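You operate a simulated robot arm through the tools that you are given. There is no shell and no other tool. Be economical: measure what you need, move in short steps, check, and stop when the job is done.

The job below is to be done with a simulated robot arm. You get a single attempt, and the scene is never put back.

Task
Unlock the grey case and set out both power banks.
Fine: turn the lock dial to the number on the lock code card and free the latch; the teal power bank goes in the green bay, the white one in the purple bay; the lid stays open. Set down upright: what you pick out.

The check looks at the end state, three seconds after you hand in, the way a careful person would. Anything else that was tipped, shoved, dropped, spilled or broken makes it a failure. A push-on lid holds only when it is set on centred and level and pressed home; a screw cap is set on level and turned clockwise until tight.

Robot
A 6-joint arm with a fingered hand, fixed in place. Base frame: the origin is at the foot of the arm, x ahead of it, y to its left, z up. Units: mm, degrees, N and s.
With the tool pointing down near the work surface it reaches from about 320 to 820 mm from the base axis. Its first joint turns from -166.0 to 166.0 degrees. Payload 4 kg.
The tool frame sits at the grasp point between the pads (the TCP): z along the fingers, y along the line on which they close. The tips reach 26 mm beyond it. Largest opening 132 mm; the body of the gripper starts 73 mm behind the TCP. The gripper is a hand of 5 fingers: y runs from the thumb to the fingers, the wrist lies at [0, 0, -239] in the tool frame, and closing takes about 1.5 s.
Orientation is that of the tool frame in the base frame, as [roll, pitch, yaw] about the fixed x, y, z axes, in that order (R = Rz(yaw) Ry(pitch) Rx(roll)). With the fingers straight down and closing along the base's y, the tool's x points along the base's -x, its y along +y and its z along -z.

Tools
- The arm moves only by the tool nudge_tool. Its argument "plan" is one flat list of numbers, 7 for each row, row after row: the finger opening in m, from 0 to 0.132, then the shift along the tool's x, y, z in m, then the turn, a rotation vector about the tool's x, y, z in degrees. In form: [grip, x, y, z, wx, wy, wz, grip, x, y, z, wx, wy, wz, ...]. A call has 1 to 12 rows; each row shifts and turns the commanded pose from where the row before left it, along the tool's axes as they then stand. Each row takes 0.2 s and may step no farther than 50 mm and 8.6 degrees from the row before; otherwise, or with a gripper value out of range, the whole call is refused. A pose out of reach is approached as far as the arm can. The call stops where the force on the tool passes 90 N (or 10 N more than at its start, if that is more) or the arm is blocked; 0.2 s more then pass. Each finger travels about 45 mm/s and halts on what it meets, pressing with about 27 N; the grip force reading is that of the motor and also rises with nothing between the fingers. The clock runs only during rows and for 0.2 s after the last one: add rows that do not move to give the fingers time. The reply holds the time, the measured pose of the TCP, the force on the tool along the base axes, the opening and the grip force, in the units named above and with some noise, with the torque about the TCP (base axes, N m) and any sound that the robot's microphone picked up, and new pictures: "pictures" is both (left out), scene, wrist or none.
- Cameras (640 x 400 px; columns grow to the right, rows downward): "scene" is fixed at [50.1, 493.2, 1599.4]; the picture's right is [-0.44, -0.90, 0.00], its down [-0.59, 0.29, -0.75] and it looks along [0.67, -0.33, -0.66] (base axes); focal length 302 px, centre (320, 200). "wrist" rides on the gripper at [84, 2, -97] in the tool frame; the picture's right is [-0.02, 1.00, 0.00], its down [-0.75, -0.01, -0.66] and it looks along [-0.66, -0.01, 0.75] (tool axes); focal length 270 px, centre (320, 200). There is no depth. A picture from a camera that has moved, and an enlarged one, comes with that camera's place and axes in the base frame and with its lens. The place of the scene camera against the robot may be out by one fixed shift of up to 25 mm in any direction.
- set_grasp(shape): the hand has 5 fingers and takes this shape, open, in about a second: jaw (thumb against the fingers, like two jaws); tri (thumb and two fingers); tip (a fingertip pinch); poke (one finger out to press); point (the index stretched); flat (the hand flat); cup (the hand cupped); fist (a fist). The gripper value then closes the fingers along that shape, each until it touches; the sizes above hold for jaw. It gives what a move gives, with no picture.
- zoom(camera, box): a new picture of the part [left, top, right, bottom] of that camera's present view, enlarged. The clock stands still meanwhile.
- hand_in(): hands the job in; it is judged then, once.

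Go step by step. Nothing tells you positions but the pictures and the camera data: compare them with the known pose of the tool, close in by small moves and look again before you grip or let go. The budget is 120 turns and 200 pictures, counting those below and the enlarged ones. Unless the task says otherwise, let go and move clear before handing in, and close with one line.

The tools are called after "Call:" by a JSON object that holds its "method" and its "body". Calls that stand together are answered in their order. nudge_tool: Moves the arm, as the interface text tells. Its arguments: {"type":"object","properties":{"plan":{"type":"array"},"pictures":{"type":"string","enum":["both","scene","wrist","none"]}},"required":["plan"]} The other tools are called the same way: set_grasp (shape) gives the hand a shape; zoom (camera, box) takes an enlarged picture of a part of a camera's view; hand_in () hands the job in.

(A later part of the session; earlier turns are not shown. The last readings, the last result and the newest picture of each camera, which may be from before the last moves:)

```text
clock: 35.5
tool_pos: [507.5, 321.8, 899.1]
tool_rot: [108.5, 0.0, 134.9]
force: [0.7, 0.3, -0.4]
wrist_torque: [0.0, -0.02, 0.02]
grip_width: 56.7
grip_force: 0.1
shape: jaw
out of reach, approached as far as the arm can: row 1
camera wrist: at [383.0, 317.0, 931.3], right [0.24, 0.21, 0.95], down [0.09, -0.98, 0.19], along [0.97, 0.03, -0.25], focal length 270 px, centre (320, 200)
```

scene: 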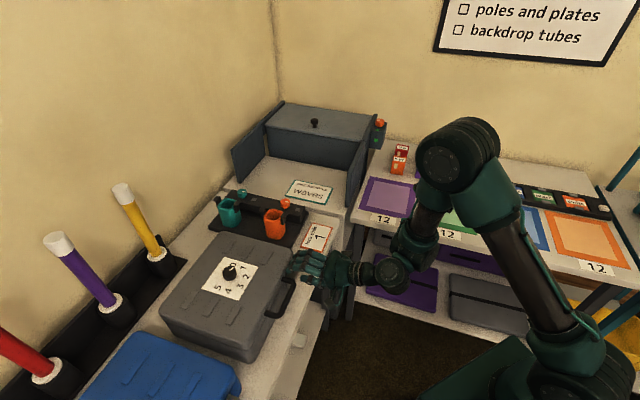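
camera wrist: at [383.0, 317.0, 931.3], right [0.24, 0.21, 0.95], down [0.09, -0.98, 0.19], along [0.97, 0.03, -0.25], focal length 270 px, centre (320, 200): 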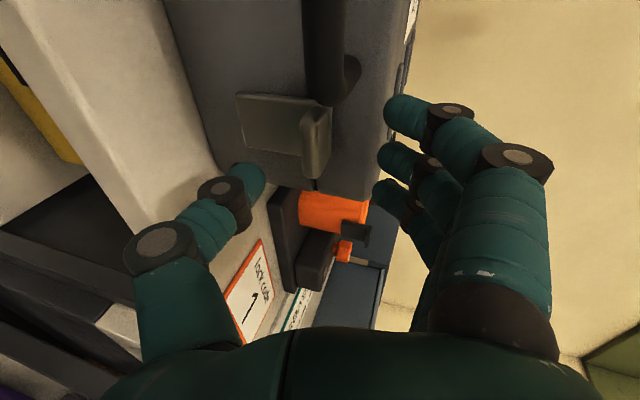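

Aligned: lip is centred between thumb and fingers. Moving in another 10 mm and closing.

Call:
{"method": "nudge_tool", "body": {"plan": [0.06, 0.004, 0.0032, 0.0095, 0, 0, 0, 0.01, 0, 0, 0, 0, 0, 0, 0.01, 0, 0, 0, 0, 0, 0, 0.01, 0, 0, 0, 0, 0, 0, 0.01, 0, 0, 0, 0, 0, 0, 0.01, 0, 0, 0, 0, 0, 0, 0.01, 0, 0, 0, 0, 0, 0], "pictures": "wrist"}}

```text
clock: 37.1
tool_pos: [510.3, 330.7, 899.9]
tool_rot: [108.4, -0.1, 134.9]
force: [-23.7, -21.8, 31.6]
wrist_torque: [1.19, -1.21, 0.04]
grip_width: 21.1
grip_force: 0.0
shape: tri
camera wrist: at [386.6, 325.9, 932.4], right [0.24, 0.21, 0.95], down [0.08, -0.98, 0.19], along [0.97, 0.03, -0.25], focal length 270 px, centre (320, 200)
```

wrist: 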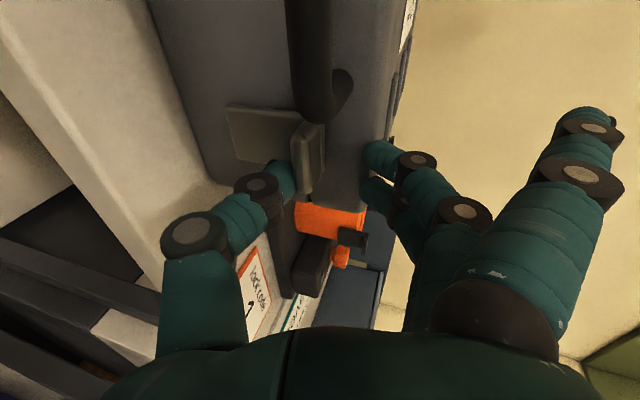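

The upper fingers landed on the lid edge. I'll open, back out ~9 mm and lower slightly, then close on just the outer part of the lip.

Call:
{"method": "nudge_tool", "body": {"plan": [0.05, 0, 0, 0, 0, 0, 0, 0.05, 0, 0, 0, 0, 0, 0, 0.05, 0, 0, 0, 0, 0, 0, 0.05, 0, 0, 0, 0, 0, 0, 0.05, 0, -0.0066, -0.0073, 0, 0, 0, 0.01, 0, 0, 0, 0, 0, 0, 0.01, 0, 0, 0, 0, 0, 0, 0.01, 0, 0, 0, 0, 0, 0, 0.01, 0, 0, 0, 0, 0, 0, 0.01, 0, 0, 0, 0, 0, 0, 0.01, 0, 0, 0, 0, 0, 0], "pictures": "wrist"}}

```text
clock: 39.5
tool_pos: [505.8, 325.6, 897.2]
tool_rot: [108.5, 0.0, 134.8]
force: [-0.4, 0.1, -0.4]
wrist_torque: [0.0, -0.01, 0.0]
grip_width: 10.3
grip_force: 0.1
shape: tri
camera wrist: at [380.8, 320.1, 927.5], right [0.24, 0.21, 0.95], down [0.09, -0.98, 0.19], along [0.97, 0.03, -0.25], focal length 270 px, centre (320, 200)
```

wrist: 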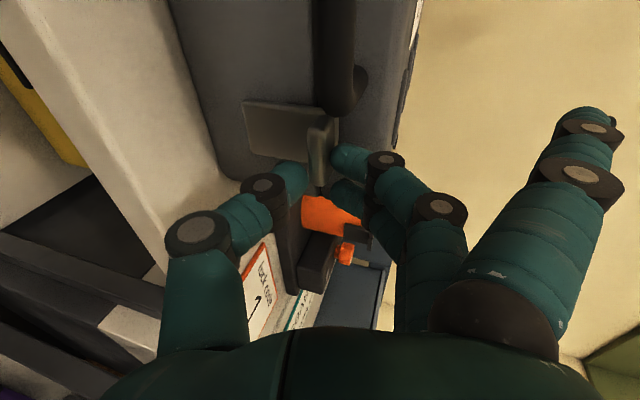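

Thumb and finger now straddle the lip. Squeezing fully.

Call:
{"method": "nudge_tool", "body": {"plan": [0, 0, 0, 0, 0, 0, 0, 0, 0, 0, 0, 0, 0, 0, 0, 0, 0, 0, 0, 0, 0], "pictures": "none"}}

Call:
{"method": "zoom", "body": {"camera": "wrist", "box": [240, 90, 400, 220]}}

```text
clock: 40.4
tool_pos: [504.4, 324.9, 895.6]
tool_rot: [108.6, 0.0, 134.8]
force: [1.6, -2.4, -7.5]
wrist_torque: [0.09, 0.17, -0.06]
grip_width: 2.6
grip_force: 26.7
shape: tri
```

```text
3.08 times, centred on (320, 155) of wrist
camera zoom: at [380.7, 320.0, 927.1], right [0.24, 0.21, 0.95], down [0.09, -0.98, 0.19], along [0.97, 0.03, -0.25], focal length 832 px, centre (320, 338)
```

zoom: 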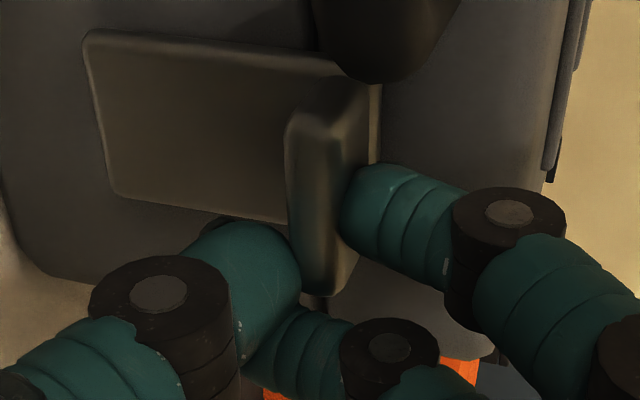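

The lip is firmly pinched. Pulling outward gently.

Call:
{"method": "nudge_tool", "body": {"plan": [0, 0, -0.0016, -0.0047, 0, 0, 0, 0, 0, -0.002, -0.0045, -4, 0, 0, 0, 0, -0.003, -0.0045, -5, 0, 0], "pictures": "wrist"}}

```text
clock: 41.1
tool_pos: [513.7, 329.8, 907.1]
tool_rot: [103.0, 0.1, 135.1]
force: [-35.4, -12.7, -33.8]
wrist_torque: [-0.53, 1.06, 0.18]
grip_width: 7.3
grip_force: 26.9
shape: tri
out of reach, approached as far as the arm can: row 2, 3
camera wrist: at [387.7, 322.1, 929.0], right [0.17, 0.15, 0.97], down [0.08, -0.99, 0.13], along [0.98, 0.06, -0.18], focal length 270 px, centre (320, 200)
```

wrist: 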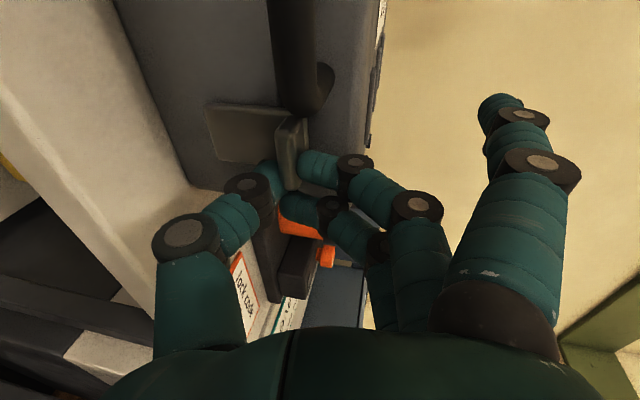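

The extra tilt pushed the arm to its limit and it drifted up. I'll undo the tilt, return to the grasp point and pull straight out.

Call:
{"method": "nudge_tool", "body": {"plan": [0, 0.001, -0.0045, -0.0023, 3, 0, 0, 0, 0.001, -0.0045, -0.0023, 3, 0, 0, 0, 0.001, -0.0045, -0.0023, 3, 0, 0, 0, 0, -0.0017, -0.0047, 0, 0, 0, 0, 0, -0.0017, -0.0047, 0, 0, 0], "pictures": "wrist"}}

```text
clock: 42.4
tool_pos: [501.1, 316.6, 900.7]
tool_rot: [111.3, 0.1, 134.8]
force: [1.1, -2.1, 10.5]
wrist_torque: [0.21, -0.06, -0.09]
grip_width: 0.0
grip_force: 26.9
shape: tri
camera wrist: at [378.1, 312.5, 936.4], right [0.27, 0.24, 0.93], down [0.09, -0.97, 0.22], along [0.96, 0.02, -0.29], focal length 270 px, centre (320, 200)
```

wrist: 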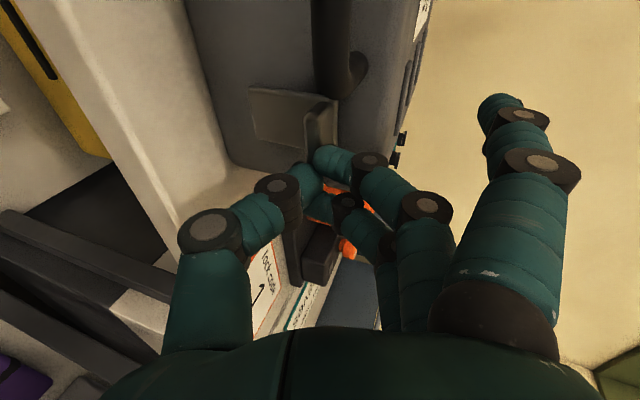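

Call:
{"method": "zoom", "body": {"camera": "wrist", "box": [220, 60, 400, 210]}}

```text
2.67 times, centred on (310, 135) of wrist
camera zoom: at [378.1, 312.5, 936.4], right [0.27, 0.24, 0.93], down [0.09, -0.97, 0.22], along [0.96, 0.02, -0.29], focal length 721 px, centre (347, 373)
```

zoom: 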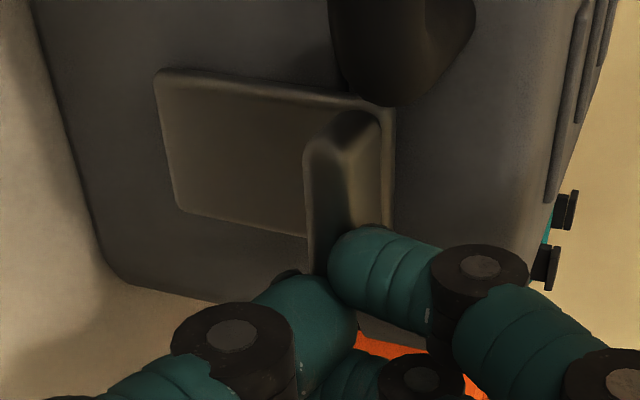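

The grip slipped off with no latch motion, and I suspect my earlier press hit the lid rim, not the lip's outer edge. I'll re-tilt and position the closed tips over the lip's outer part for a proper press.

Call:
{"method": "nudge_tool", "body": {"plan": [0.0, 0, -0.0036, -0.0093, 0, 0, 0, 0, 0, 0.038, -0.0255, 0, 0, 0, 0, 0, 0, 0, 6.8, 0, 0, 0, 0, 0, 0, 6.8, 0, 0, 0, 0, 0, 0, 6.8, 0, 0, 0, 0, 0, 0, 6.8, 0, 0, 0, 0, 0, 0, 6.8, 0, 0, 0, 0.0085, 0.0246, 0.0172, 0, 0, 0], "pictures": "wrist"}}

```text
clock: 44.1
tool_pos: [501.8, 330.3, 943.2]
tool_rot: [145.6, -0.1, 134.9]
force: [-0.1, -0.5, -0.3]
wrist_torque: [-0.01, 0.02, -0.01]
grip_width: 0.0
grip_force: 26.8
shape: tri
camera wrist: at [404.0, 351.5, 1022.5], right [0.6, 0.57, 0.57], down [0.26, -0.81, 0.53], along [0.76, -0.17, -0.63], focal length 270 px, centre (320, 200)
```

wrist: 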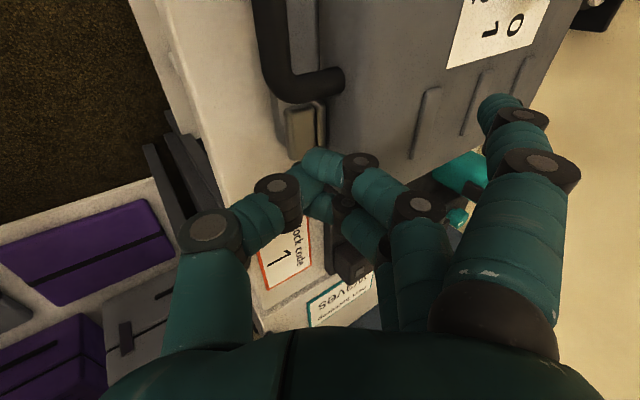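

Call:
{"method": "nudge_tool", "body": {"plan": [0, 0, -0.0051, 0.0074, 0, 0, 0, 0, 0, -0.0051, 0.0074, 0, 0, 0, 0, 0, -0.0034, 0.005, 0, 0, 0, 0, 0, -0.0034, 0.005, 0, 0, 0, 0, 0, -0.0034, 0.005, 0, 0, 0], "pictures": "wrist"}}

```text
clock: 45.4
tool_pos: [499.9, 329.6, 906.6]
tool_rot: [145.5, 0.0, 135.0]
force: [-6.5, -7.0, 8.3]
wrist_torque: [0.04, 0.04, 0.08]
grip_width: 0.0
grip_force: 27.7
shape: tri
camera wrist: at [403.6, 351.0, 987.0], right [0.6, 0.57, 0.57], down [0.26, -0.81, 0.53], along [0.76, -0.17, -0.63], focal length 270 px, centre (320, 200)
```

wrist: 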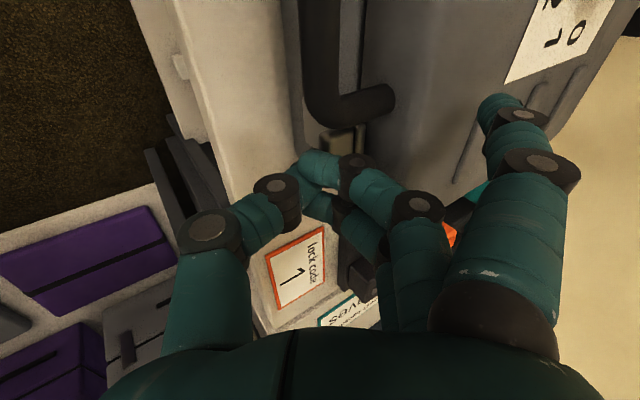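

Light contact now. Continuing downward.

Call:
{"method": "nudge_tool", "body": {"plan": [0, 0, -0.0023, 0.0033, 0, 0, 0, 0, 0, -0.0023, 0.0033, 0, 0, 0, 0, 0, -0.0023, 0.0033, 0, 0, 0, 0, 0, -0.0023, 0.0033, 0, 0, 0], "pictures": "wrist"}}

```text
clock: 46.5
tool_pos: [500.7, 330.0, 896.1]
tool_rot: [145.2, 0.1, 134.9]
force: [-28.4, -26.9, 35.0]
wrist_torque: [0.41, -0.28, 0.2]
grip_width: 0.6
grip_force: 27.4
shape: tri
stopped in row 4: the force on the tool passed its limit at 90 N (the readings are from after the stop); the commanded pose is now the measured one
camera wrist: at [402.9, 349.8, 975.3], right [0.6, 0.57, 0.57], down [0.26, -0.81, 0.53], along [0.76, -0.17, -0.62], focal length 270 px, centre (320, 200)
```

wrist: 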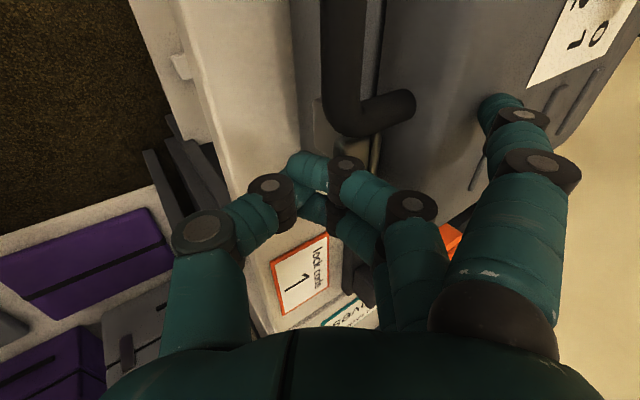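

Call:
{"method": "zoom", "body": {"camera": "wrist", "box": [260, 90, 420, 220]}}

Call:
{"method": "zoom", "body": {"camera": "scene", "box": [200, 200, 360, 330]}}

```text
3.08 times, centred on (340, 155) of wrist
camera zoom: at [402.9, 349.8, 975.3], right [0.6, 0.57, 0.57], down [0.26, -0.81, 0.53], along [0.76, -0.17, -0.62], focal length 832 px, centre (258, 338)
```

zoom: 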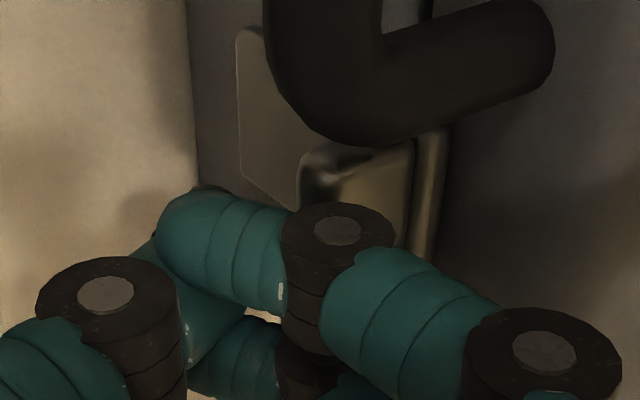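

```text
3.08 times, centred on (280, 265) of scene
camera zoom: at [50.1, 493.2, 1599.4], right [-0.44, -0.9, 0.0], down [-0.59, 0.29, -0.75], along [0.67, -0.33, -0.66], focal length 928 px, centre (443, 0)
```

zoom: 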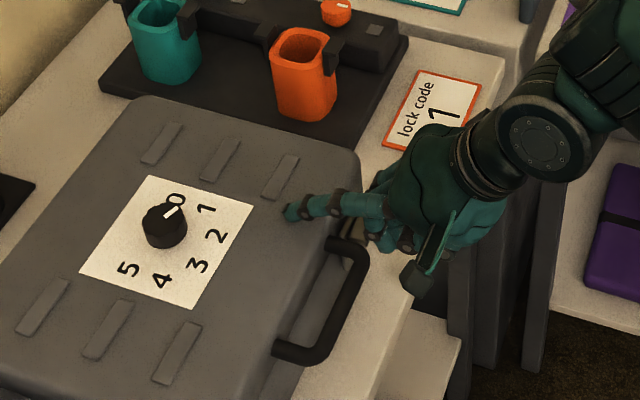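

Call:
{"method": "zoom", "body": {"camera": "scene", "box": [205, 255, 260, 300]}}

```text
8.89 times, centred on (232, 278) of scene
camera zoom: at [50.1, 493.2, 1599.4], right [-0.44, -0.9, 0.0], down [-0.59, 0.29, -0.75], along [0.67, -0.33, -0.66], focal length 2680 px, centre (1098, -489)
```

zoom: 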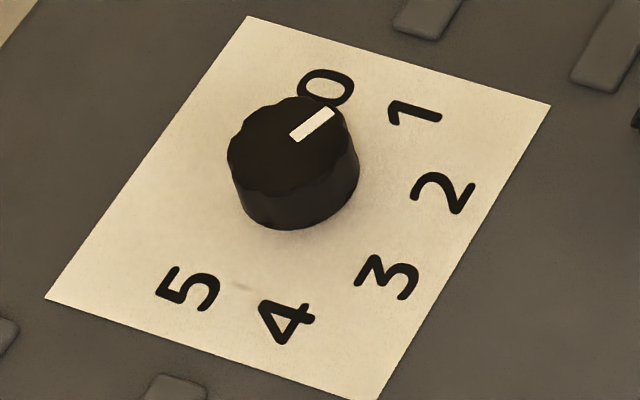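

The dial is definitely on 1. My knuckle pushed the lip's outer edge inward; I need a purely downward press with the index. I'll raise, switch back to jaw, and bring the hand nearly vertical.

Call:
{"method": "nudge_tool", "body": {"plan": [0, 0, 0.014, -0.0205, 0, 0, 0, 0, 0, 0.014, -0.0205, 0, 0, 0, 0, 0, 0.014, -0.0205, 0, 0, 0], "pictures": "none"}}

Call:
{"method": "set_grasp", "body": {"shape": "jaw"}}

Call:
{"method": "nudge_tool", "body": {"plan": [0, -0.026, 0, 0, 6.5, 0, 0, 0, 0, 0, 0, 6.5, 0, 0, 0, 0, 0, 0, 6.5, 0, 0, 0, 0, 0, 0, 6.5, 0, 0, 0, 0, 0, 0, 0, 0, 0, 0, 0, 0, 0, 0, 0, 0, 0, 0, 0, 0, 0, 0, 0, 0, 0, 0, 0, 0, 0, 0], "pictures": "wrist"}}

```text
clock: 47.3
tool_pos: [502.3, 327.7, 969.6]
tool_rot: [145.2, 0.0, 134.9]
force: [-0.4, -0.5, -0.5]
wrist_torque: [-0.01, -0.01, 0.01]
grip_width: 0.0
grip_force: 27.4
shape: tri
```

```text
clock: 48.2
tool_pos: [502.0, 330.0, 968.5]
tool_rot: [145.1, 0.1, 134.9]
force: [0.2, -0.1, -0.4]
wrist_torque: [-0.01, -0.01, -0.03]
grip_width: 131.9
grip_force: 0.1
shape: jaw
```

```text
clock: 50.0
tool_pos: [520.2, 311.9, 969.5]
tool_rot: [171.2, 0.1, 135.0]
force: [-0.8, -1.3, 0.0]
wrist_torque: [-0.01, -0.01, 0.02]
grip_width: 0.2
grip_force: 14.6
shape: jaw
camera wrist: at [451.0, 361.1, 1063.7], right [0.71, 0.68, 0.15], down [0.45, -0.61, 0.65], along [0.54, -0.39, -0.75], focal length 270 px, centre (320, 200)
```

wrist: 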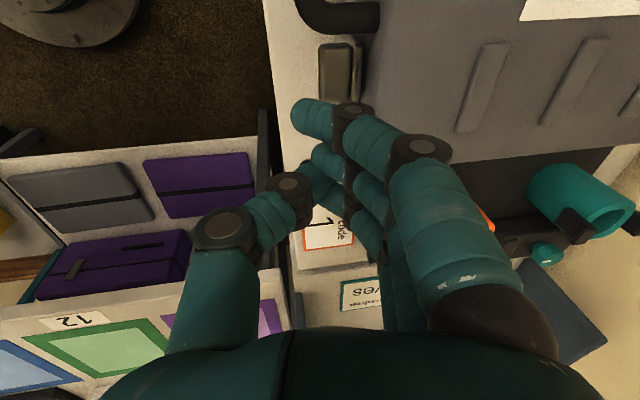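

Index is now lined up with the lip. Moving in 10 mm and descending to near contact.

Call:
{"method": "nudge_tool", "body": {"plan": [0, 0, 0.0099, 0.0015, 0, 0, 0, 0, 0, -0.003, 0.0193, 0, 0, 0, 0, 0, -0.003, 0.0193, 0, 0, 0], "pictures": "wrist"}}

```text
clock: 50.8
tool_pos: [527.3, 318.2, 931.1]
tool_rot: [171.2, 0.1, 134.9]
force: [-0.5, 1.1, 0.7]
wrist_torque: [-0.04, -0.02, -0.01]
grip_width: 0.0
grip_force: 26.3
shape: jaw
camera wrist: at [458.5, 368.0, 1024.9], right [0.71, 0.68, 0.15], down [0.45, -0.61, 0.65], along [0.54, -0.39, -0.75], focal length 270 px, centre (320, 200)
```

wrist: 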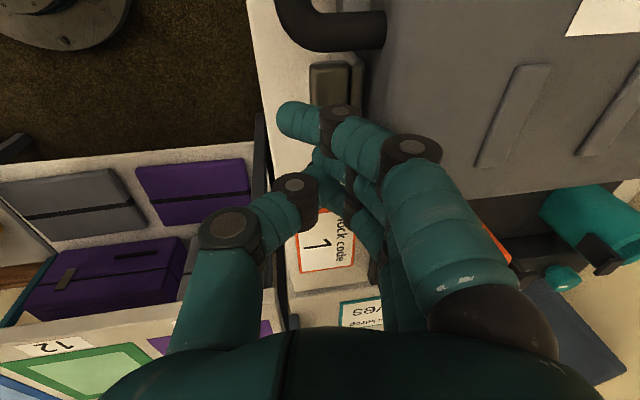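

Call:
{"method": "nudge_tool", "body": {"plan": [0, 0.005, -0.0008, 0.005, 0, 0, 0, 0, 0, -0.0008, 0.005, 0, 0, 0, 0, 0, -0.0008, 0.005, 0, 0, 0, 0, 0, -0.0008, 0.005, 0, 0, 0, 0, 0, -0.0008, 0.005, 0, 0, 0], "pictures": "wrist"}}

```text
clock: 52.0
tool_pos: [523.6, 320.5, 905.9]
tool_rot: [171.2, 0.1, 134.9]
force: [-11.5, -14.1, 22.1]
wrist_torque: [-0.08, 0.4, 0.17]
grip_width: 0.0
grip_force: 27.0
shape: jaw
camera wrist: at [453.8, 370.7, 1000.1], right [0.71, 0.68, 0.15], down [0.45, -0.61, 0.65], along [0.54, -0.4, -0.75], focal length 270 px, centre (320, 200)
```

wrist: 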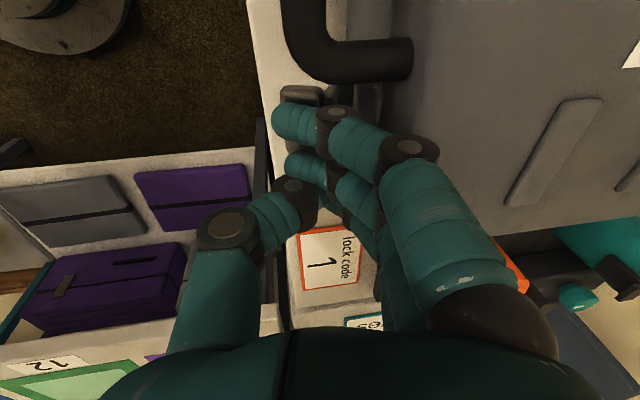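

Index is on the lip with ~22 N. Pressing further.

Call:
{"method": "nudge_tool", "body": {"plan": [0, 0, -0.001, 0.003, 0, 0, 0, 0, 0, -0.001, 0.003, 0, 0, 0, 0, 0, -0.001, 0.003, 0, 0, 0, 0, 0, -0.001, 0.003, 0, 0, 0, 0, 0, -0.001, 0.003, 0, 0, 0, 0, 0, -0.001, 0.003, 0, 0, 0], "pictures": "wrist"}}

```text
clock: 53.4
tool_pos: [519.2, 317.5, 885.7]
tool_rot: [171.5, -0.1, 135.0]
force: [-31.4, -35.2, 45.5]
wrist_torque: [0.09, 0.87, 0.73]
grip_width: 0.0
grip_force: 27.1
shape: jaw
camera wrist: at [450.7, 367.3, 981.1], right [0.72, 0.68, 0.15], down [0.45, -0.61, 0.65], along [0.53, -0.4, -0.75], focal length 270 px, centre (320, 200)
```

wrist: 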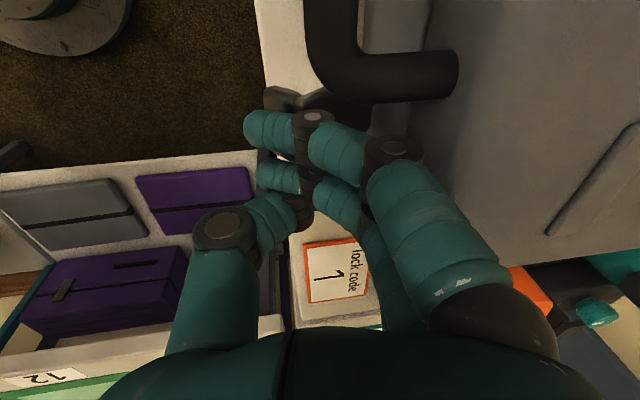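

The hand moved down ~20 mm; the lip seems to swing. Zooming.

Call:
{"method": "zoom", "body": {"camera": "wrist", "box": [240, 50, 400, 180]}}

```text
3.08 times, centred on (320, 115) of wrist
camera zoom: at [450.7, 367.3, 981.1], right [0.72, 0.68, 0.15], down [0.45, -0.61, 0.65], along [0.53, -0.4, -0.75], focal length 832 px, centre (320, 462)
```

zoom: 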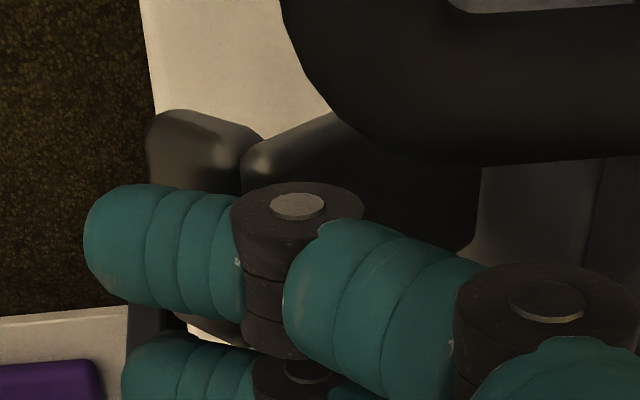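

The flap is swinging out and down. Continuing to push it fully open.

Call:
{"method": "nudge_tool", "body": {"plan": [0, 0, -0.002, 0.004, 0, 0, 0, 0, 0, -0.002, 0.004, 0, 0, 0, 0, 0, -0.002, 0.004, 0, 0, 0, 0, 0, -0.002, 0.004, 0, 0, 0, 0, 0, -0.002, 0.004, 0, 0, 0, 0, 0, -0.002, 0.004, 0, 0, 0], "pictures": "wrist"}}

```text
clock: 54.6
tool_pos: [521.3, 319.3, 876.4]
tool_rot: [169.7, 0.5, 135.0]
force: [-13.5, -6.7, 37.7]
wrist_torque: [0.91, 0.42, -0.48]
grip_width: 0.0
grip_force: 27.4
shape: jaw
stopped in row 6: the force on the tool passed its limit at 93 N (the readings are from after the stop); the commanded pose is now the measured one
camera wrist: at [450.0, 368.0, 970.9], right [0.71, 0.68, 0.18], down [0.44, -0.62, 0.65], along [0.55, -0.38, -0.74], focal length 270 px, centre (320, 200)
```

wrist: 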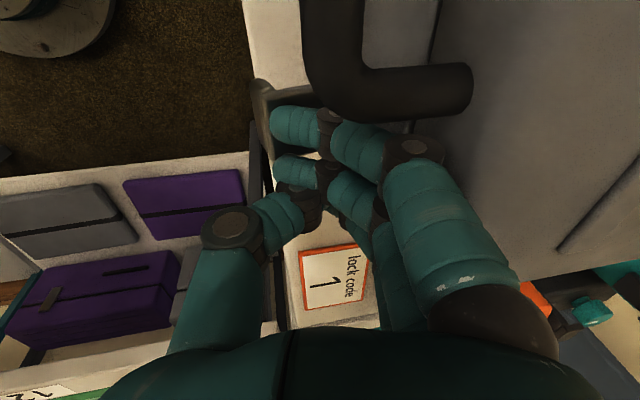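

The latch is flipped out to its stop. Raising clear and inspecting.

Call:
{"method": "nudge_tool", "body": {"plan": [0, 0, 0.002, -0.02, 0, 0, 0, 0, -0.01, 0, -0.04, 0, 0, 0, 0.0, -0.04, 0, -0.03, 0, 0, 0, 0.0, -0.04, 0, -0.03, 0, 0, 0, 0.05, 0, 0, -0.03, 0, 0, 0, 0.1, 0, 0, 0, 0, 0, 0], "pictures": "both"}}

```text
clock: 56.0
tool_pos: [568.0, 240.4, 1022.3]
tool_rot: [169.9, 0.2, 134.9]
force: [-0.1, -0.3, 0.2]
wrist_torque: [-0.05, 0.02, 0.04]
grip_width: 16.9
grip_force: 0.1
shape: jaw
camera wrist: at [496.7, 287.4, 1116.2], right [0.71, 0.68, 0.18], down [0.44, -0.62, 0.65], along [0.55, -0.38, -0.74], focal length 270 px, centre (320, 200)
```

scene: 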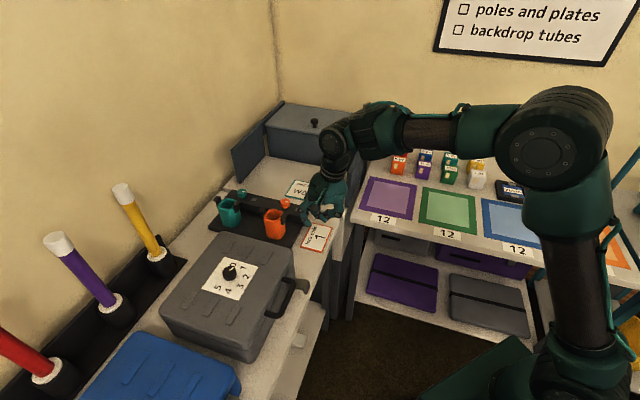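
wrist: 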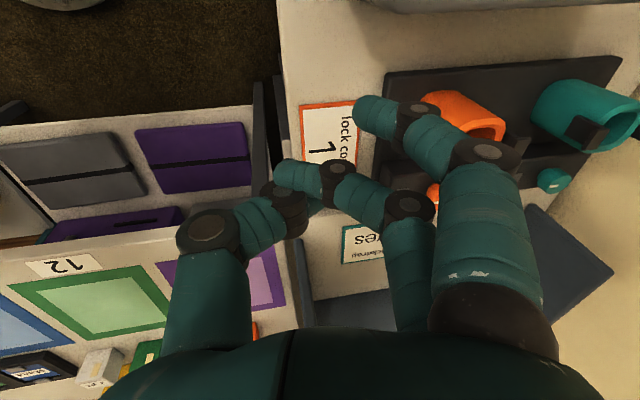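

Call:
{"method": "zoom", "body": {"camera": "scene", "box": [200, 220, 340, 350]}}

```text
3.08 times, centred on (270, 285) of scene
camera zoom: at [50.1, 493.2, 1599.4], right [-0.44, -0.9, 0.0], down [-0.59, 0.29, -0.75], along [0.67, -0.33, -0.66], focal length 928 px, centre (474, -62)
```

zoom: 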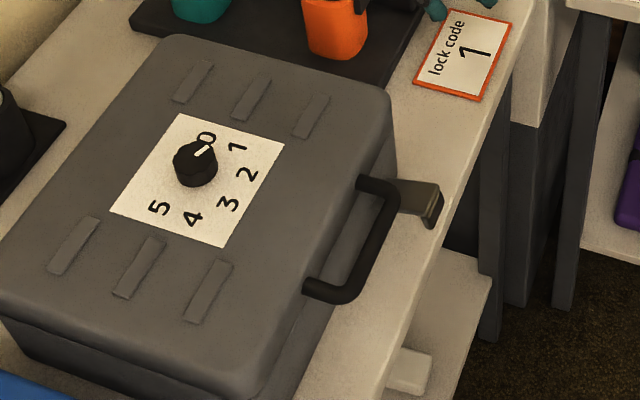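

The latch is open. Next: grip the lid handle (bar estimated at i.e. around (450, 377, 900)). Moving above it with the hand vertical and narrowed.

Call:
{"method": "nudge_tool", "body": {"plan": [0.03, 0.0452, 0.0034, 0.002, 2.5, 0, 0, 0.03, 0.0452, 0.0034, 0.002, 2.5, 0, 0, 0.03, 0.0452, 0.0034, 0.002, 2.5, 0, 0, 0.03, 0.0452, 0.0034, 0.002, 2.5, 0, 0, 0.03, 0, 0, 0.012, 0, 0, 0], "pictures": "both"}}

```text
clock: 57.2
tool_pos: [448.9, 377.2, 1004.0]
tool_rot: [179.9, 0.2, 135.0]
force: [-0.8, 0.5, -0.1]
wrist_torque: [-0.02, -0.03, 0.0]
grip_width: 17.8
grip_force: 0.1
shape: jaw
camera wrist: at [390.3, 437.8, 1099.0], right [0.72, 0.69, 0.0], down [0.52, -0.54, 0.66], along [0.46, -0.48, -0.75], focal length 270 px, centre (320, 200)
```

scene: 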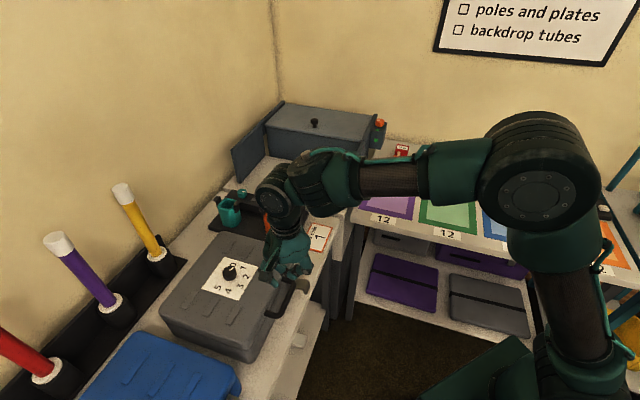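
wrist: 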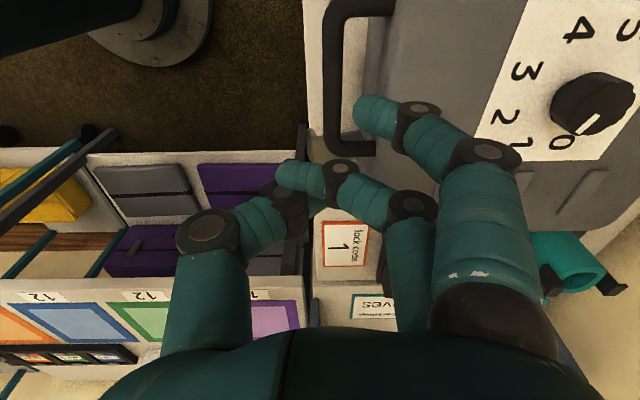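

The bar reads i≈597 along the front normal (13 mm further in), and the fingers look crossed; I'll open to untangle, then re-narrow while shifting in.

Call:
{"method": "nudge_tool", "body": {"plan": [0.07, 0, 0.013, 0, 0, 0, 0, 0.07, 0, 0, 0, 0, 0, 0, 0.07, 0, 0, 0, 0, 0, 0, 0.07, 0, 0, 0, 0, 0, 0, 0.07, 0, 0, 0, 0, 0, 0, 0.035, 0, 0, 0, 0, 0, 0, 0.035, 0, 0, 0, 0, 0, 0, 0.035, 0, 0, 0, 0, 0, 0, 0.035, 0, 0, 0, 0, 0, 0], "pictures": "wrist"}}

```text
clock: 59.2
tool_pos: [459.3, 386.7, 1003.4]
tool_rot: [179.8, 0.2, 135.0]
force: [0.4, 0.1, -0.9]
wrist_torque: [-0.02, 0.0, 0.02]
grip_width: 22.4
grip_force: 0.0
shape: jaw
camera wrist: at [399.9, 446.3, 1098.7], right [0.72, 0.69, 0.0], down [0.52, -0.54, 0.66], along [0.46, -0.48, -0.75], focal length 270 px, centre (320, 200)
```

wrist: 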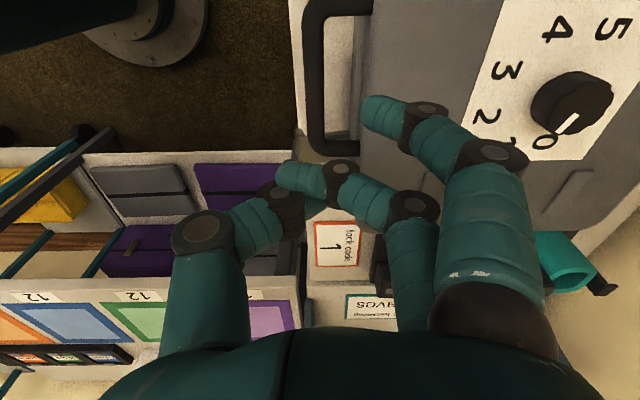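

The middle finger is snagged over the thumb. Resetting the hand with an open jaw shape, then narrowing to 35 mm.

Call:
{"method": "set_grasp", "body": {"shape": "jaw"}}

Call:
{"method": "nudge_tool", "body": {"plan": [0.132, 0, 0, 0, 0, 0, 0, 0.132, 0, 0, 0, 0, 0, 0, 0.035, 0, 0, 0, 0, 0, 0, 0.035, 0, 0, 0, 0, 0, 0, 0.035, 0, 0, 0, 0, 0, 0, 0.035, 0, 0, 0, 0, 0, 0, 0.035, 0, 0, 0, 0, 0, 0, 0.035, 0, 0, 0, 0, 0, 0], "pictures": "wrist"}}

```text
clock: 60.1
tool_pos: [458.3, 385.6, 1004.2]
tool_rot: [179.9, 0.2, 135.0]
force: [-0.4, -0.6, 0.4]
wrist_torque: [-0.02, 0.03, 0.02]
grip_width: 114.2
grip_force: 0.0
shape: jaw
```

```text
clock: 62.0
tool_pos: [459.4, 385.8, 1003.5]
tool_rot: [179.9, 0.2, 135.0]
force: [-0.2, 0.1, -0.3]
wrist_torque: [0.0, 0.02, -0.06]
grip_width: 35.1
grip_force: 0.0
shape: jaw
camera wrist: at [399.9, 446.3, 1098.7], right [0.72, 0.69, 0.0], down [0.52, -0.54, 0.66], along [0.46, -0.48, -0.75], focal length 270 px, centre (320, 200)
```

wrist: 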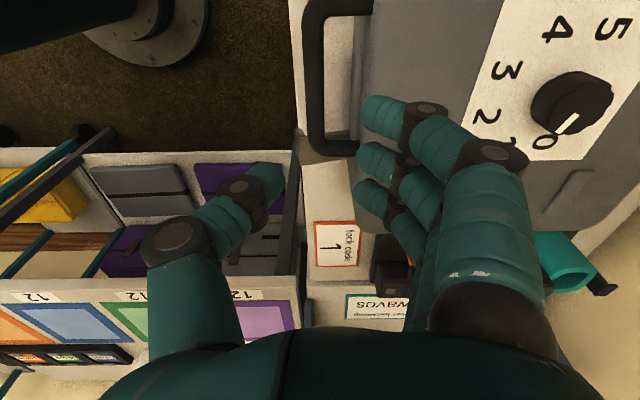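

Hand is clean. Descending over the bar in stages.

Call:
{"method": "nudge_tool", "body": {"plan": [0.03, 0, -0.003, 0.035, 0, 0, 0, 0.03, 0, 0, 0.03, 0, 0, 0], "pictures": "both"}}

```text
clock: 62.5
tool_pos: [456.9, 382.8, 937.5]
tool_rot: [179.8, 0.1, 135.0]
force: [-0.2, -0.2, 0.4]
wrist_torque: [0.03, 0.03, 0.03]
grip_width: 30.9
grip_force: 0.1
shape: jaw
camera wrist: at [398.4, 443.5, 1033.6], right [0.72, 0.69, 0.0], down [0.52, -0.54, 0.66], along [0.46, -0.48, -0.75], focal length 270 px, centre (320, 200)
```

scene: 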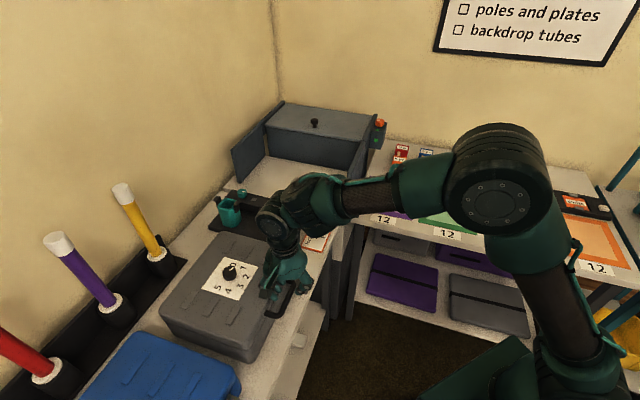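
wrist: 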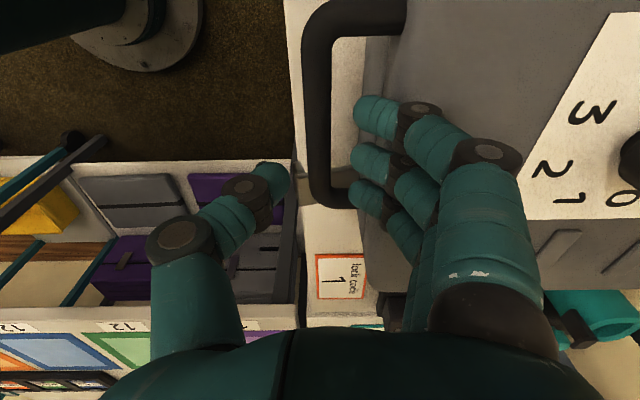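

The gap behind the bar is too narrow for the fingers (~15 mm). Instead I'll pinch the bar diagonally with the thumb hooked beneath it: back off, tilt 45°, and approach from the front.

Call:
{"method": "nudge_tool", "body": {"plan": [0.05, 0, -0.02, -0.03, 0, 0, 0, 0.05, 0, -0.035, 0, -7.5, 0, 0, 0.05, 0, 0, 0, -7.5, 0, 0, 0.05, 0, 0, 0, -7.5, 0, 0, 0.05, 0, 0, 0, -7.5, 0, 0, 0.05, 0, 0, 0, -7.5, 0, 0, 0.05, 0, 0, 0, -7.5, 0, 0, 0.05, 0, -0.035, 0.035, 0, 0, 0], "pictures": "both"}}

```text
clock: 64.3
tool_pos: [417.6, 345.7, 918.3]
tool_rot: [134.8, 0.2, 135.0]
force: [-0.8, 0.3, 0.2]
wrist_torque: [0.0, 0.0, -0.02]
grip_width: 49.5
grip_force: 0.1
shape: jaw
camera wrist: at [310.7, 356.7, 986.2], right [0.51, 0.49, 0.71], down [0.19, -0.87, 0.46], along [0.84, -0.1, -0.54], focal length 270 px, centre (320, 200)
```

scene: 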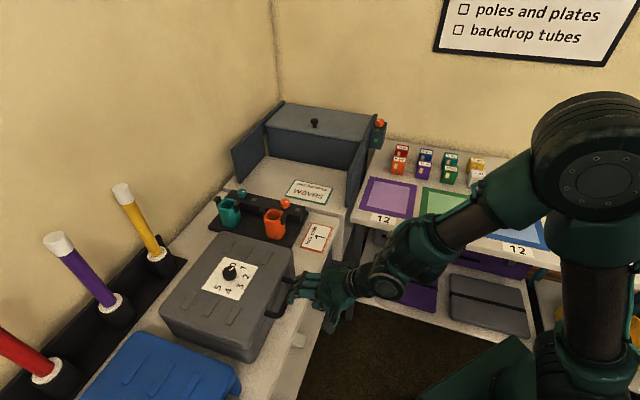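
wrist: 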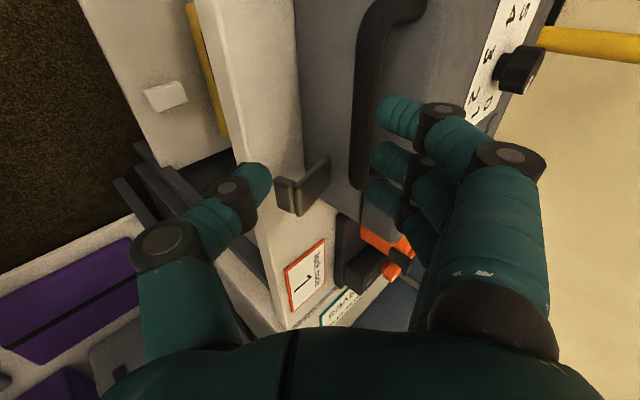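

The bar lies ahead as expected. Moving in 39 mm so the bar sits between thumb (below) and fingers (above).

Call:
{"method": "nudge_tool", "body": {"plan": [0.05, 0, 0.0128, 0.0148, 0, 0, 0, 0.05, 0, 0.0128, 0.0148, 0, 0, 0], "pictures": "wrist"}}

```text
clock: 65.0
tool_pos: [445.5, 372.7, 915.7]
tool_rot: [134.8, 0.3, 135.0]
force: [-0.2, 0.2, 0.3]
wrist_torque: [-0.02, 0.01, -0.02]
grip_width: 49.7
grip_force: 0.1
shape: jaw
camera wrist: at [338.5, 384.5, 982.9], right [0.51, 0.49, 0.71], down [0.19, -0.87, 0.46], along [0.84, -0.1, -0.54], focal length 270 px, centre (320, 200)
```

wrist: 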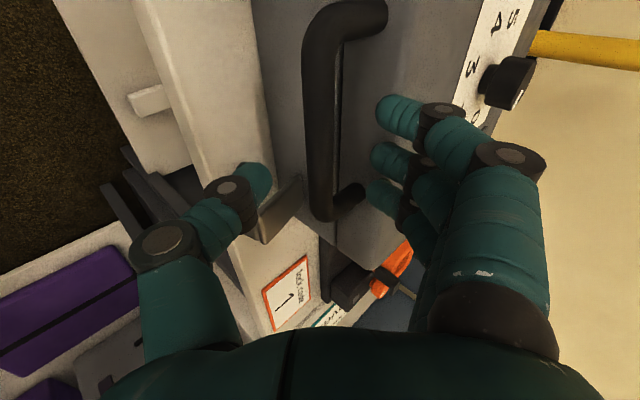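

Bar centred between thumb and fingers. Closing on it.

Call:
{"method": "nudge_tool", "body": {"plan": [0.05, 0, 0, 0.003, 0, 0, 0, 0.01, 0, 0, 0, 0, 0, 0, 0.01, 0, 0, 0, 0, 0, 0, 0.01, 0, 0, 0, 0, 0, 0, 0.01, 0, 0, 0, 0, 0, 0, 0.01, 0, 0, 0, 0, 0, 0], "pictures": "wrist"}}

```text
clock: 66.3
tool_pos: [448.1, 374.0, 913.4]
tool_rot: [134.7, 0.2, 135.0]
force: [1.3, 0.8, 7.4]
wrist_torque: [0.09, -0.34, -0.05]
grip_width: 10.1
grip_force: 26.4
shape: jaw
camera wrist: at [339.8, 386.1, 981.3], right [0.51, 0.49, 0.71], down [0.19, -0.87, 0.46], along [0.84, -0.1, -0.54], focal length 270 px, centre (320, 200)
```

wrist: 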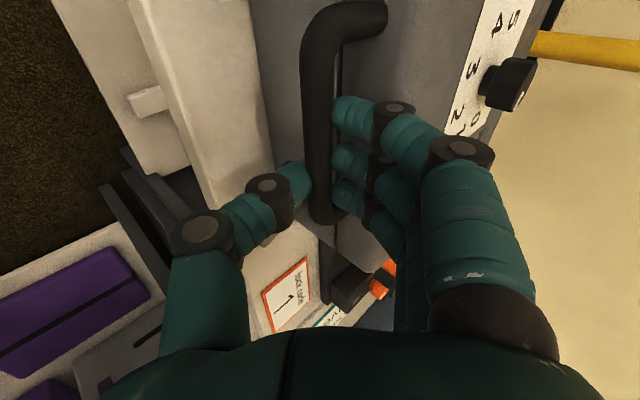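

Gripped at 26 N. Lifting along an arc about the rear hinge, 12° first.

Call:
{"method": "nudge_tool", "body": {"plan": [0, 0, 0.01215, -0.0097, 3, 0, 0, 0, 0, 0.01215, -0.0097, 3, 0, 0, 0, 0, 0.01215, -0.0097, 3, 0, 0, 0, 0, 0.01215, -0.0097, 3, 0, 0], "pictures": "both"}}

```text
clock: 67.3
tool_pos: [455.7, 383.0, 974.9]
tool_rot: [146.8, 0.3, 135.0]
force: [7.7, 8.3, -4.8]
wrist_torque: [0.02, -0.27, -0.09]
grip_width: 8.8
grip_force: 26.3
shape: jaw
camera wrist: at [359.3, 405.6, 1054.7], right [0.61, 0.58, 0.55], down [0.27, -0.79, 0.55], along [0.75, -0.19, -0.64], focal length 270 px, centre (320, 200)
```

scene: 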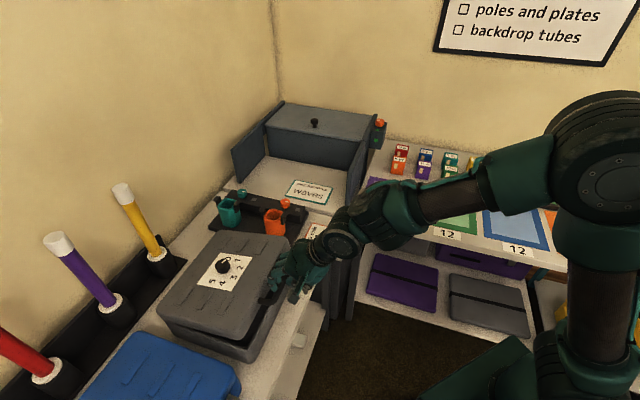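
wrist: 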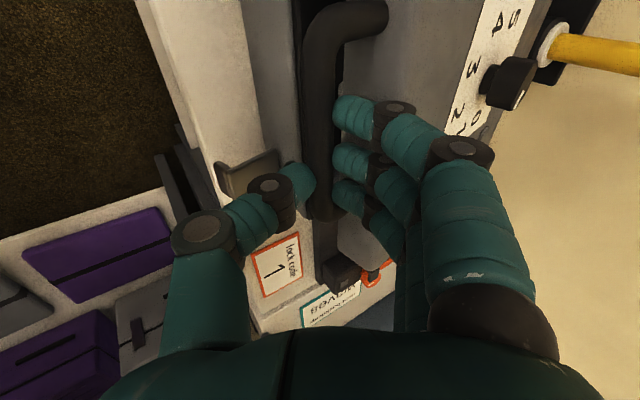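

The lid is lifting with light force. Continuing the arc.

Call:
{"method": "nudge_tool", "body": {"plan": [0, 0, 0.01215, -0.0097, 3, 0, 0, 0, 0, 0.01215, -0.0097, 3, 0, 0, 0, 0, 0.01215, -0.0097, 3, 0, 0, 0, 0, 0.01215, -0.0097, 3, 0, 0, 0, 0, 0.01215, -0.0097, 3, 0, 0, 0, 0, 0.01215, -0.0097, 3, 0, 0, 0, 0, 0.01215, -0.0097, 3, 0, 0, 0, 0, 0.01215, -0.0097, 3, 0, 0, 0, 0, 0.01215, -0.0097, 3, 0, 0, 0, 0, 0.01215, -0.0097, 3, 0, 0], "pictures": "both"}}

```text
clock: 69.5
tool_pos: [511.6, 440.6, 1104.9]
tool_rot: [177.0, 0.2, 135.0]
force: [0.2, 0.5, 0.1]
wrist_torque: [0.0, 0.03, 0.04]
grip_width: 4.3
grip_force: 27.3
shape: jaw
camera wrist: at [449.2, 496.6, 1200.1], right [0.72, 0.69, 0.05], down [0.49, -0.57, 0.66], along [0.49, -0.45, -0.75], focal length 270 px, centre (320, 200)
```

scene: 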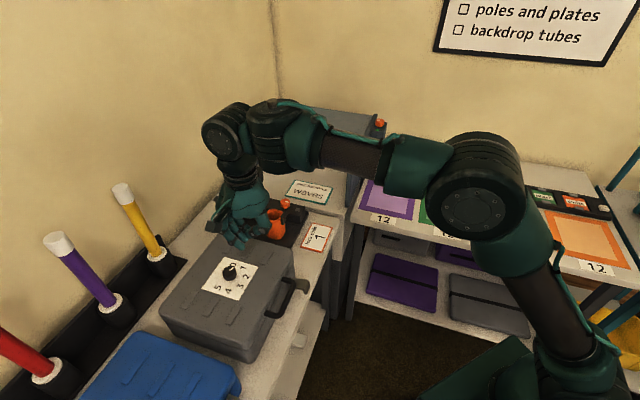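
wrist: 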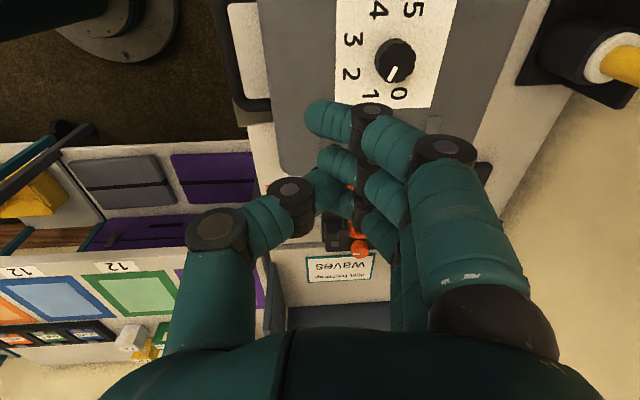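

The bar slipped out mid-arc and the lid dropped shut; the dial and latch look undisturbed. I'll regrip, and this time rotate the hand less than the lid so the thumb stays hooked under the bar.

Call:
{"method": "set_grasp", "body": {"shape": "jaw"}}

Call:
{"method": "nudge_tool", "body": {"plan": [0.1, 0, -0.0443, -0.002, 0, 0, 0, 0.05, 0, -0.0443, -0.002, 0, 0, 0, 0.05, 0, -0.0443, -0.002, 0, 0, 0, 0.05, 0, 0, 0, -7, 0, 0, 0.05, 0, 0, 0, -7, 0, 0, 0.05, 0, 0, 0, -7, 0, 0, 0.05, 0, 0, 0, -7, 0, 0, 0.05, 0, 0, 0, -7, 0, 0, 0.05, 0, 0, 0, -7, 0, 0], "pictures": "none"}}

Call:
{"method": "nudge_tool", "body": {"plan": [0.05, 0, -0.033, 0.033, 0, 0, 0, 0.05, 0, -0.033, 0.033, 0, 0, 0, 0.05, 0, -0.033, 0.033, 0, 0, 0, 0.05, 0, -0.03, 0.03, 0, 0, 0], "pictures": "both"}}

```text
clock: 70.5
tool_pos: [512.5, 440.4, 1103.6]
tool_rot: [176.9, 0.1, 135.0]
force: [-0.1, -0.2, 0.3]
wrist_torque: [-0.02, -0.02, -0.02]
grip_width: 132.0
grip_force: 0.0
shape: jaw
```

```text
clock: 72.5
tool_pos: [418.6, 345.7, 1104.6]
tool_rot: [134.9, 0.2, 135.0]
force: [-0.1, -0.1, -0.3]
wrist_torque: [0.0, -0.03, 0.03]
grip_width: 50.4
grip_force: 0.2
shape: jaw
```

```text
clock: 73.5
tool_pos: [418.9, 345.4, 919.6]
tool_rot: [134.7, 0.3, 135.0]
force: [-0.2, 0.5, 0.2]
wrist_torque: [-0.01, 0.02, -0.01]
grip_width: 50.5
grip_force: 0.2
shape: jaw
camera wrist: at [310.7, 356.6, 988.6], right [0.51, 0.49, 0.71], down [0.19, -0.87, 0.46], along [0.84, -0.1, -0.54], focal length 270 px, centre (320, 200)
```

scene: 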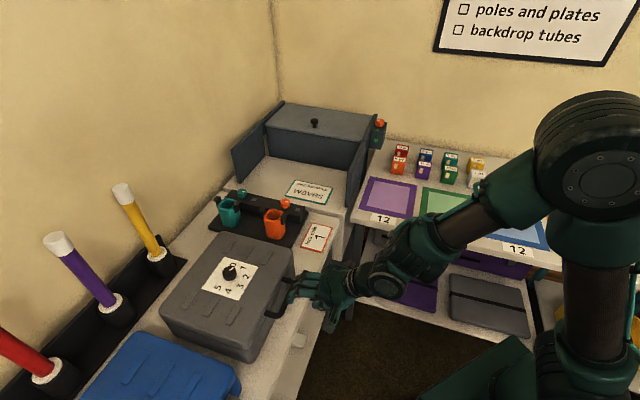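
wrist: 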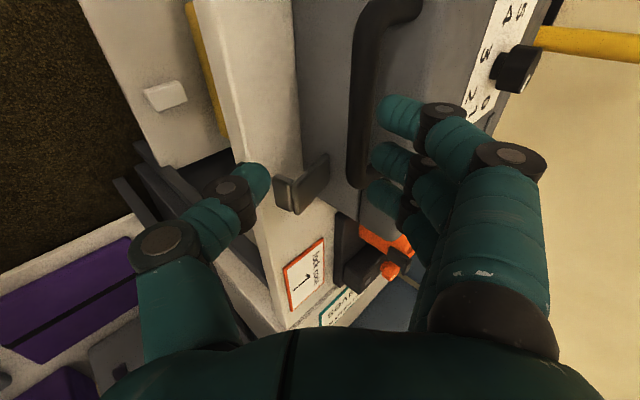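

Call:
{"method": "nudge_tool", "body": {"plan": [0.05, 0, 0.0132, 0.017, 0, 0, 0, 0.05, 0, 0.0132, 0.017, 0, 0, 0, 0.01, 0, 0, 0, 0, 0, 0, 0.01, 0, 0, 0, 0, 0, 0, 0.01, 0, 0, 0, 0, 0, 0, 0.01, 0, 0, 0, 0, 0, 0, 0.01, 0, 0, 0, 0, 0, 0, 0.01, 0, 0, 0, 0, 0, 0], "pictures": "wrist"}}

```text
clock: 75.2
tool_pos: [448.6, 375.5, 915.2]
tool_rot: [134.9, 0.2, 135.1]
force: [1.2, 1.3, 3.0]
wrist_torque: [0.06, -0.16, -0.09]
grip_width: 9.7
grip_force: 27.4
shape: jaw
camera wrist: at [341.4, 387.0, 983.6], right [0.51, 0.49, 0.71], down [0.19, -0.87, 0.46], along [0.84, -0.1, -0.54], focal length 270 px, centre (320, 200)
```

wrist: 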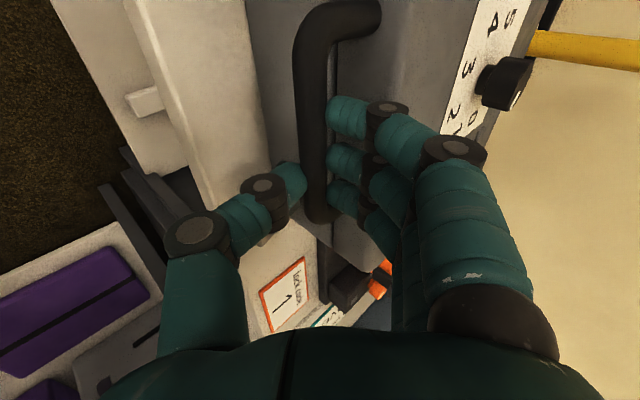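

Gripped again. Lifting with the new path in small stages.

Call:
{"method": "nudge_tool", "body": {"plan": [0, 0, 0.0141, -0.0109, 1.33, 0, 0, 0, 0, 0.0141, -0.0109, 1.33, 0, 0, 0, 0, 0.0141, -0.0109, 1.33, 0, 0, 0, 0, 0.0154, -0.009, 1.33, 0, 0, 0, 0, 0.0154, -0.009, 1.33, 0, 0, 0, 0, 0.0154, -0.009, 1.33, 0, 0], "pictures": "both"}}

```text
clock: 76.7
tool_pos: [466.3, 393.6, 1019.1]
tool_rot: [143.1, 0.3, 135.0]
force: [3.1, -1.7, -3.2]
wrist_torque: [-0.06, -0.05, -0.23]
grip_width: 7.8
grip_force: 27.4
shape: jaw
camera wrist: at [366.5, 413.1, 1096.2], right [0.58, 0.55, 0.6], down [0.24, -0.82, 0.52], along [0.78, -0.15, -0.61], focal length 270 px, centre (320, 200)
```

scene: 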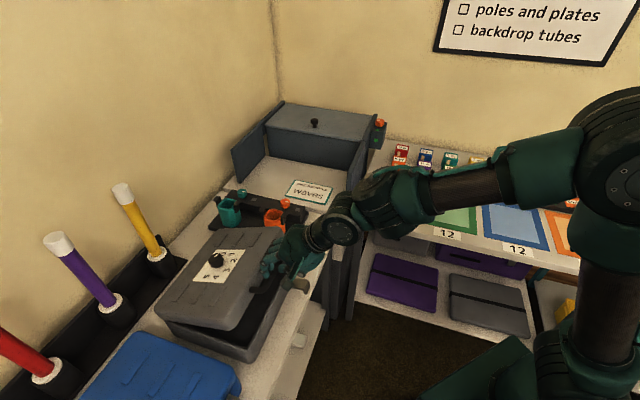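
wrist: 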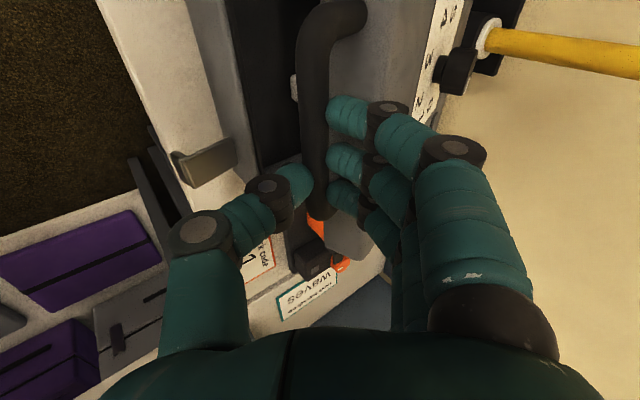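

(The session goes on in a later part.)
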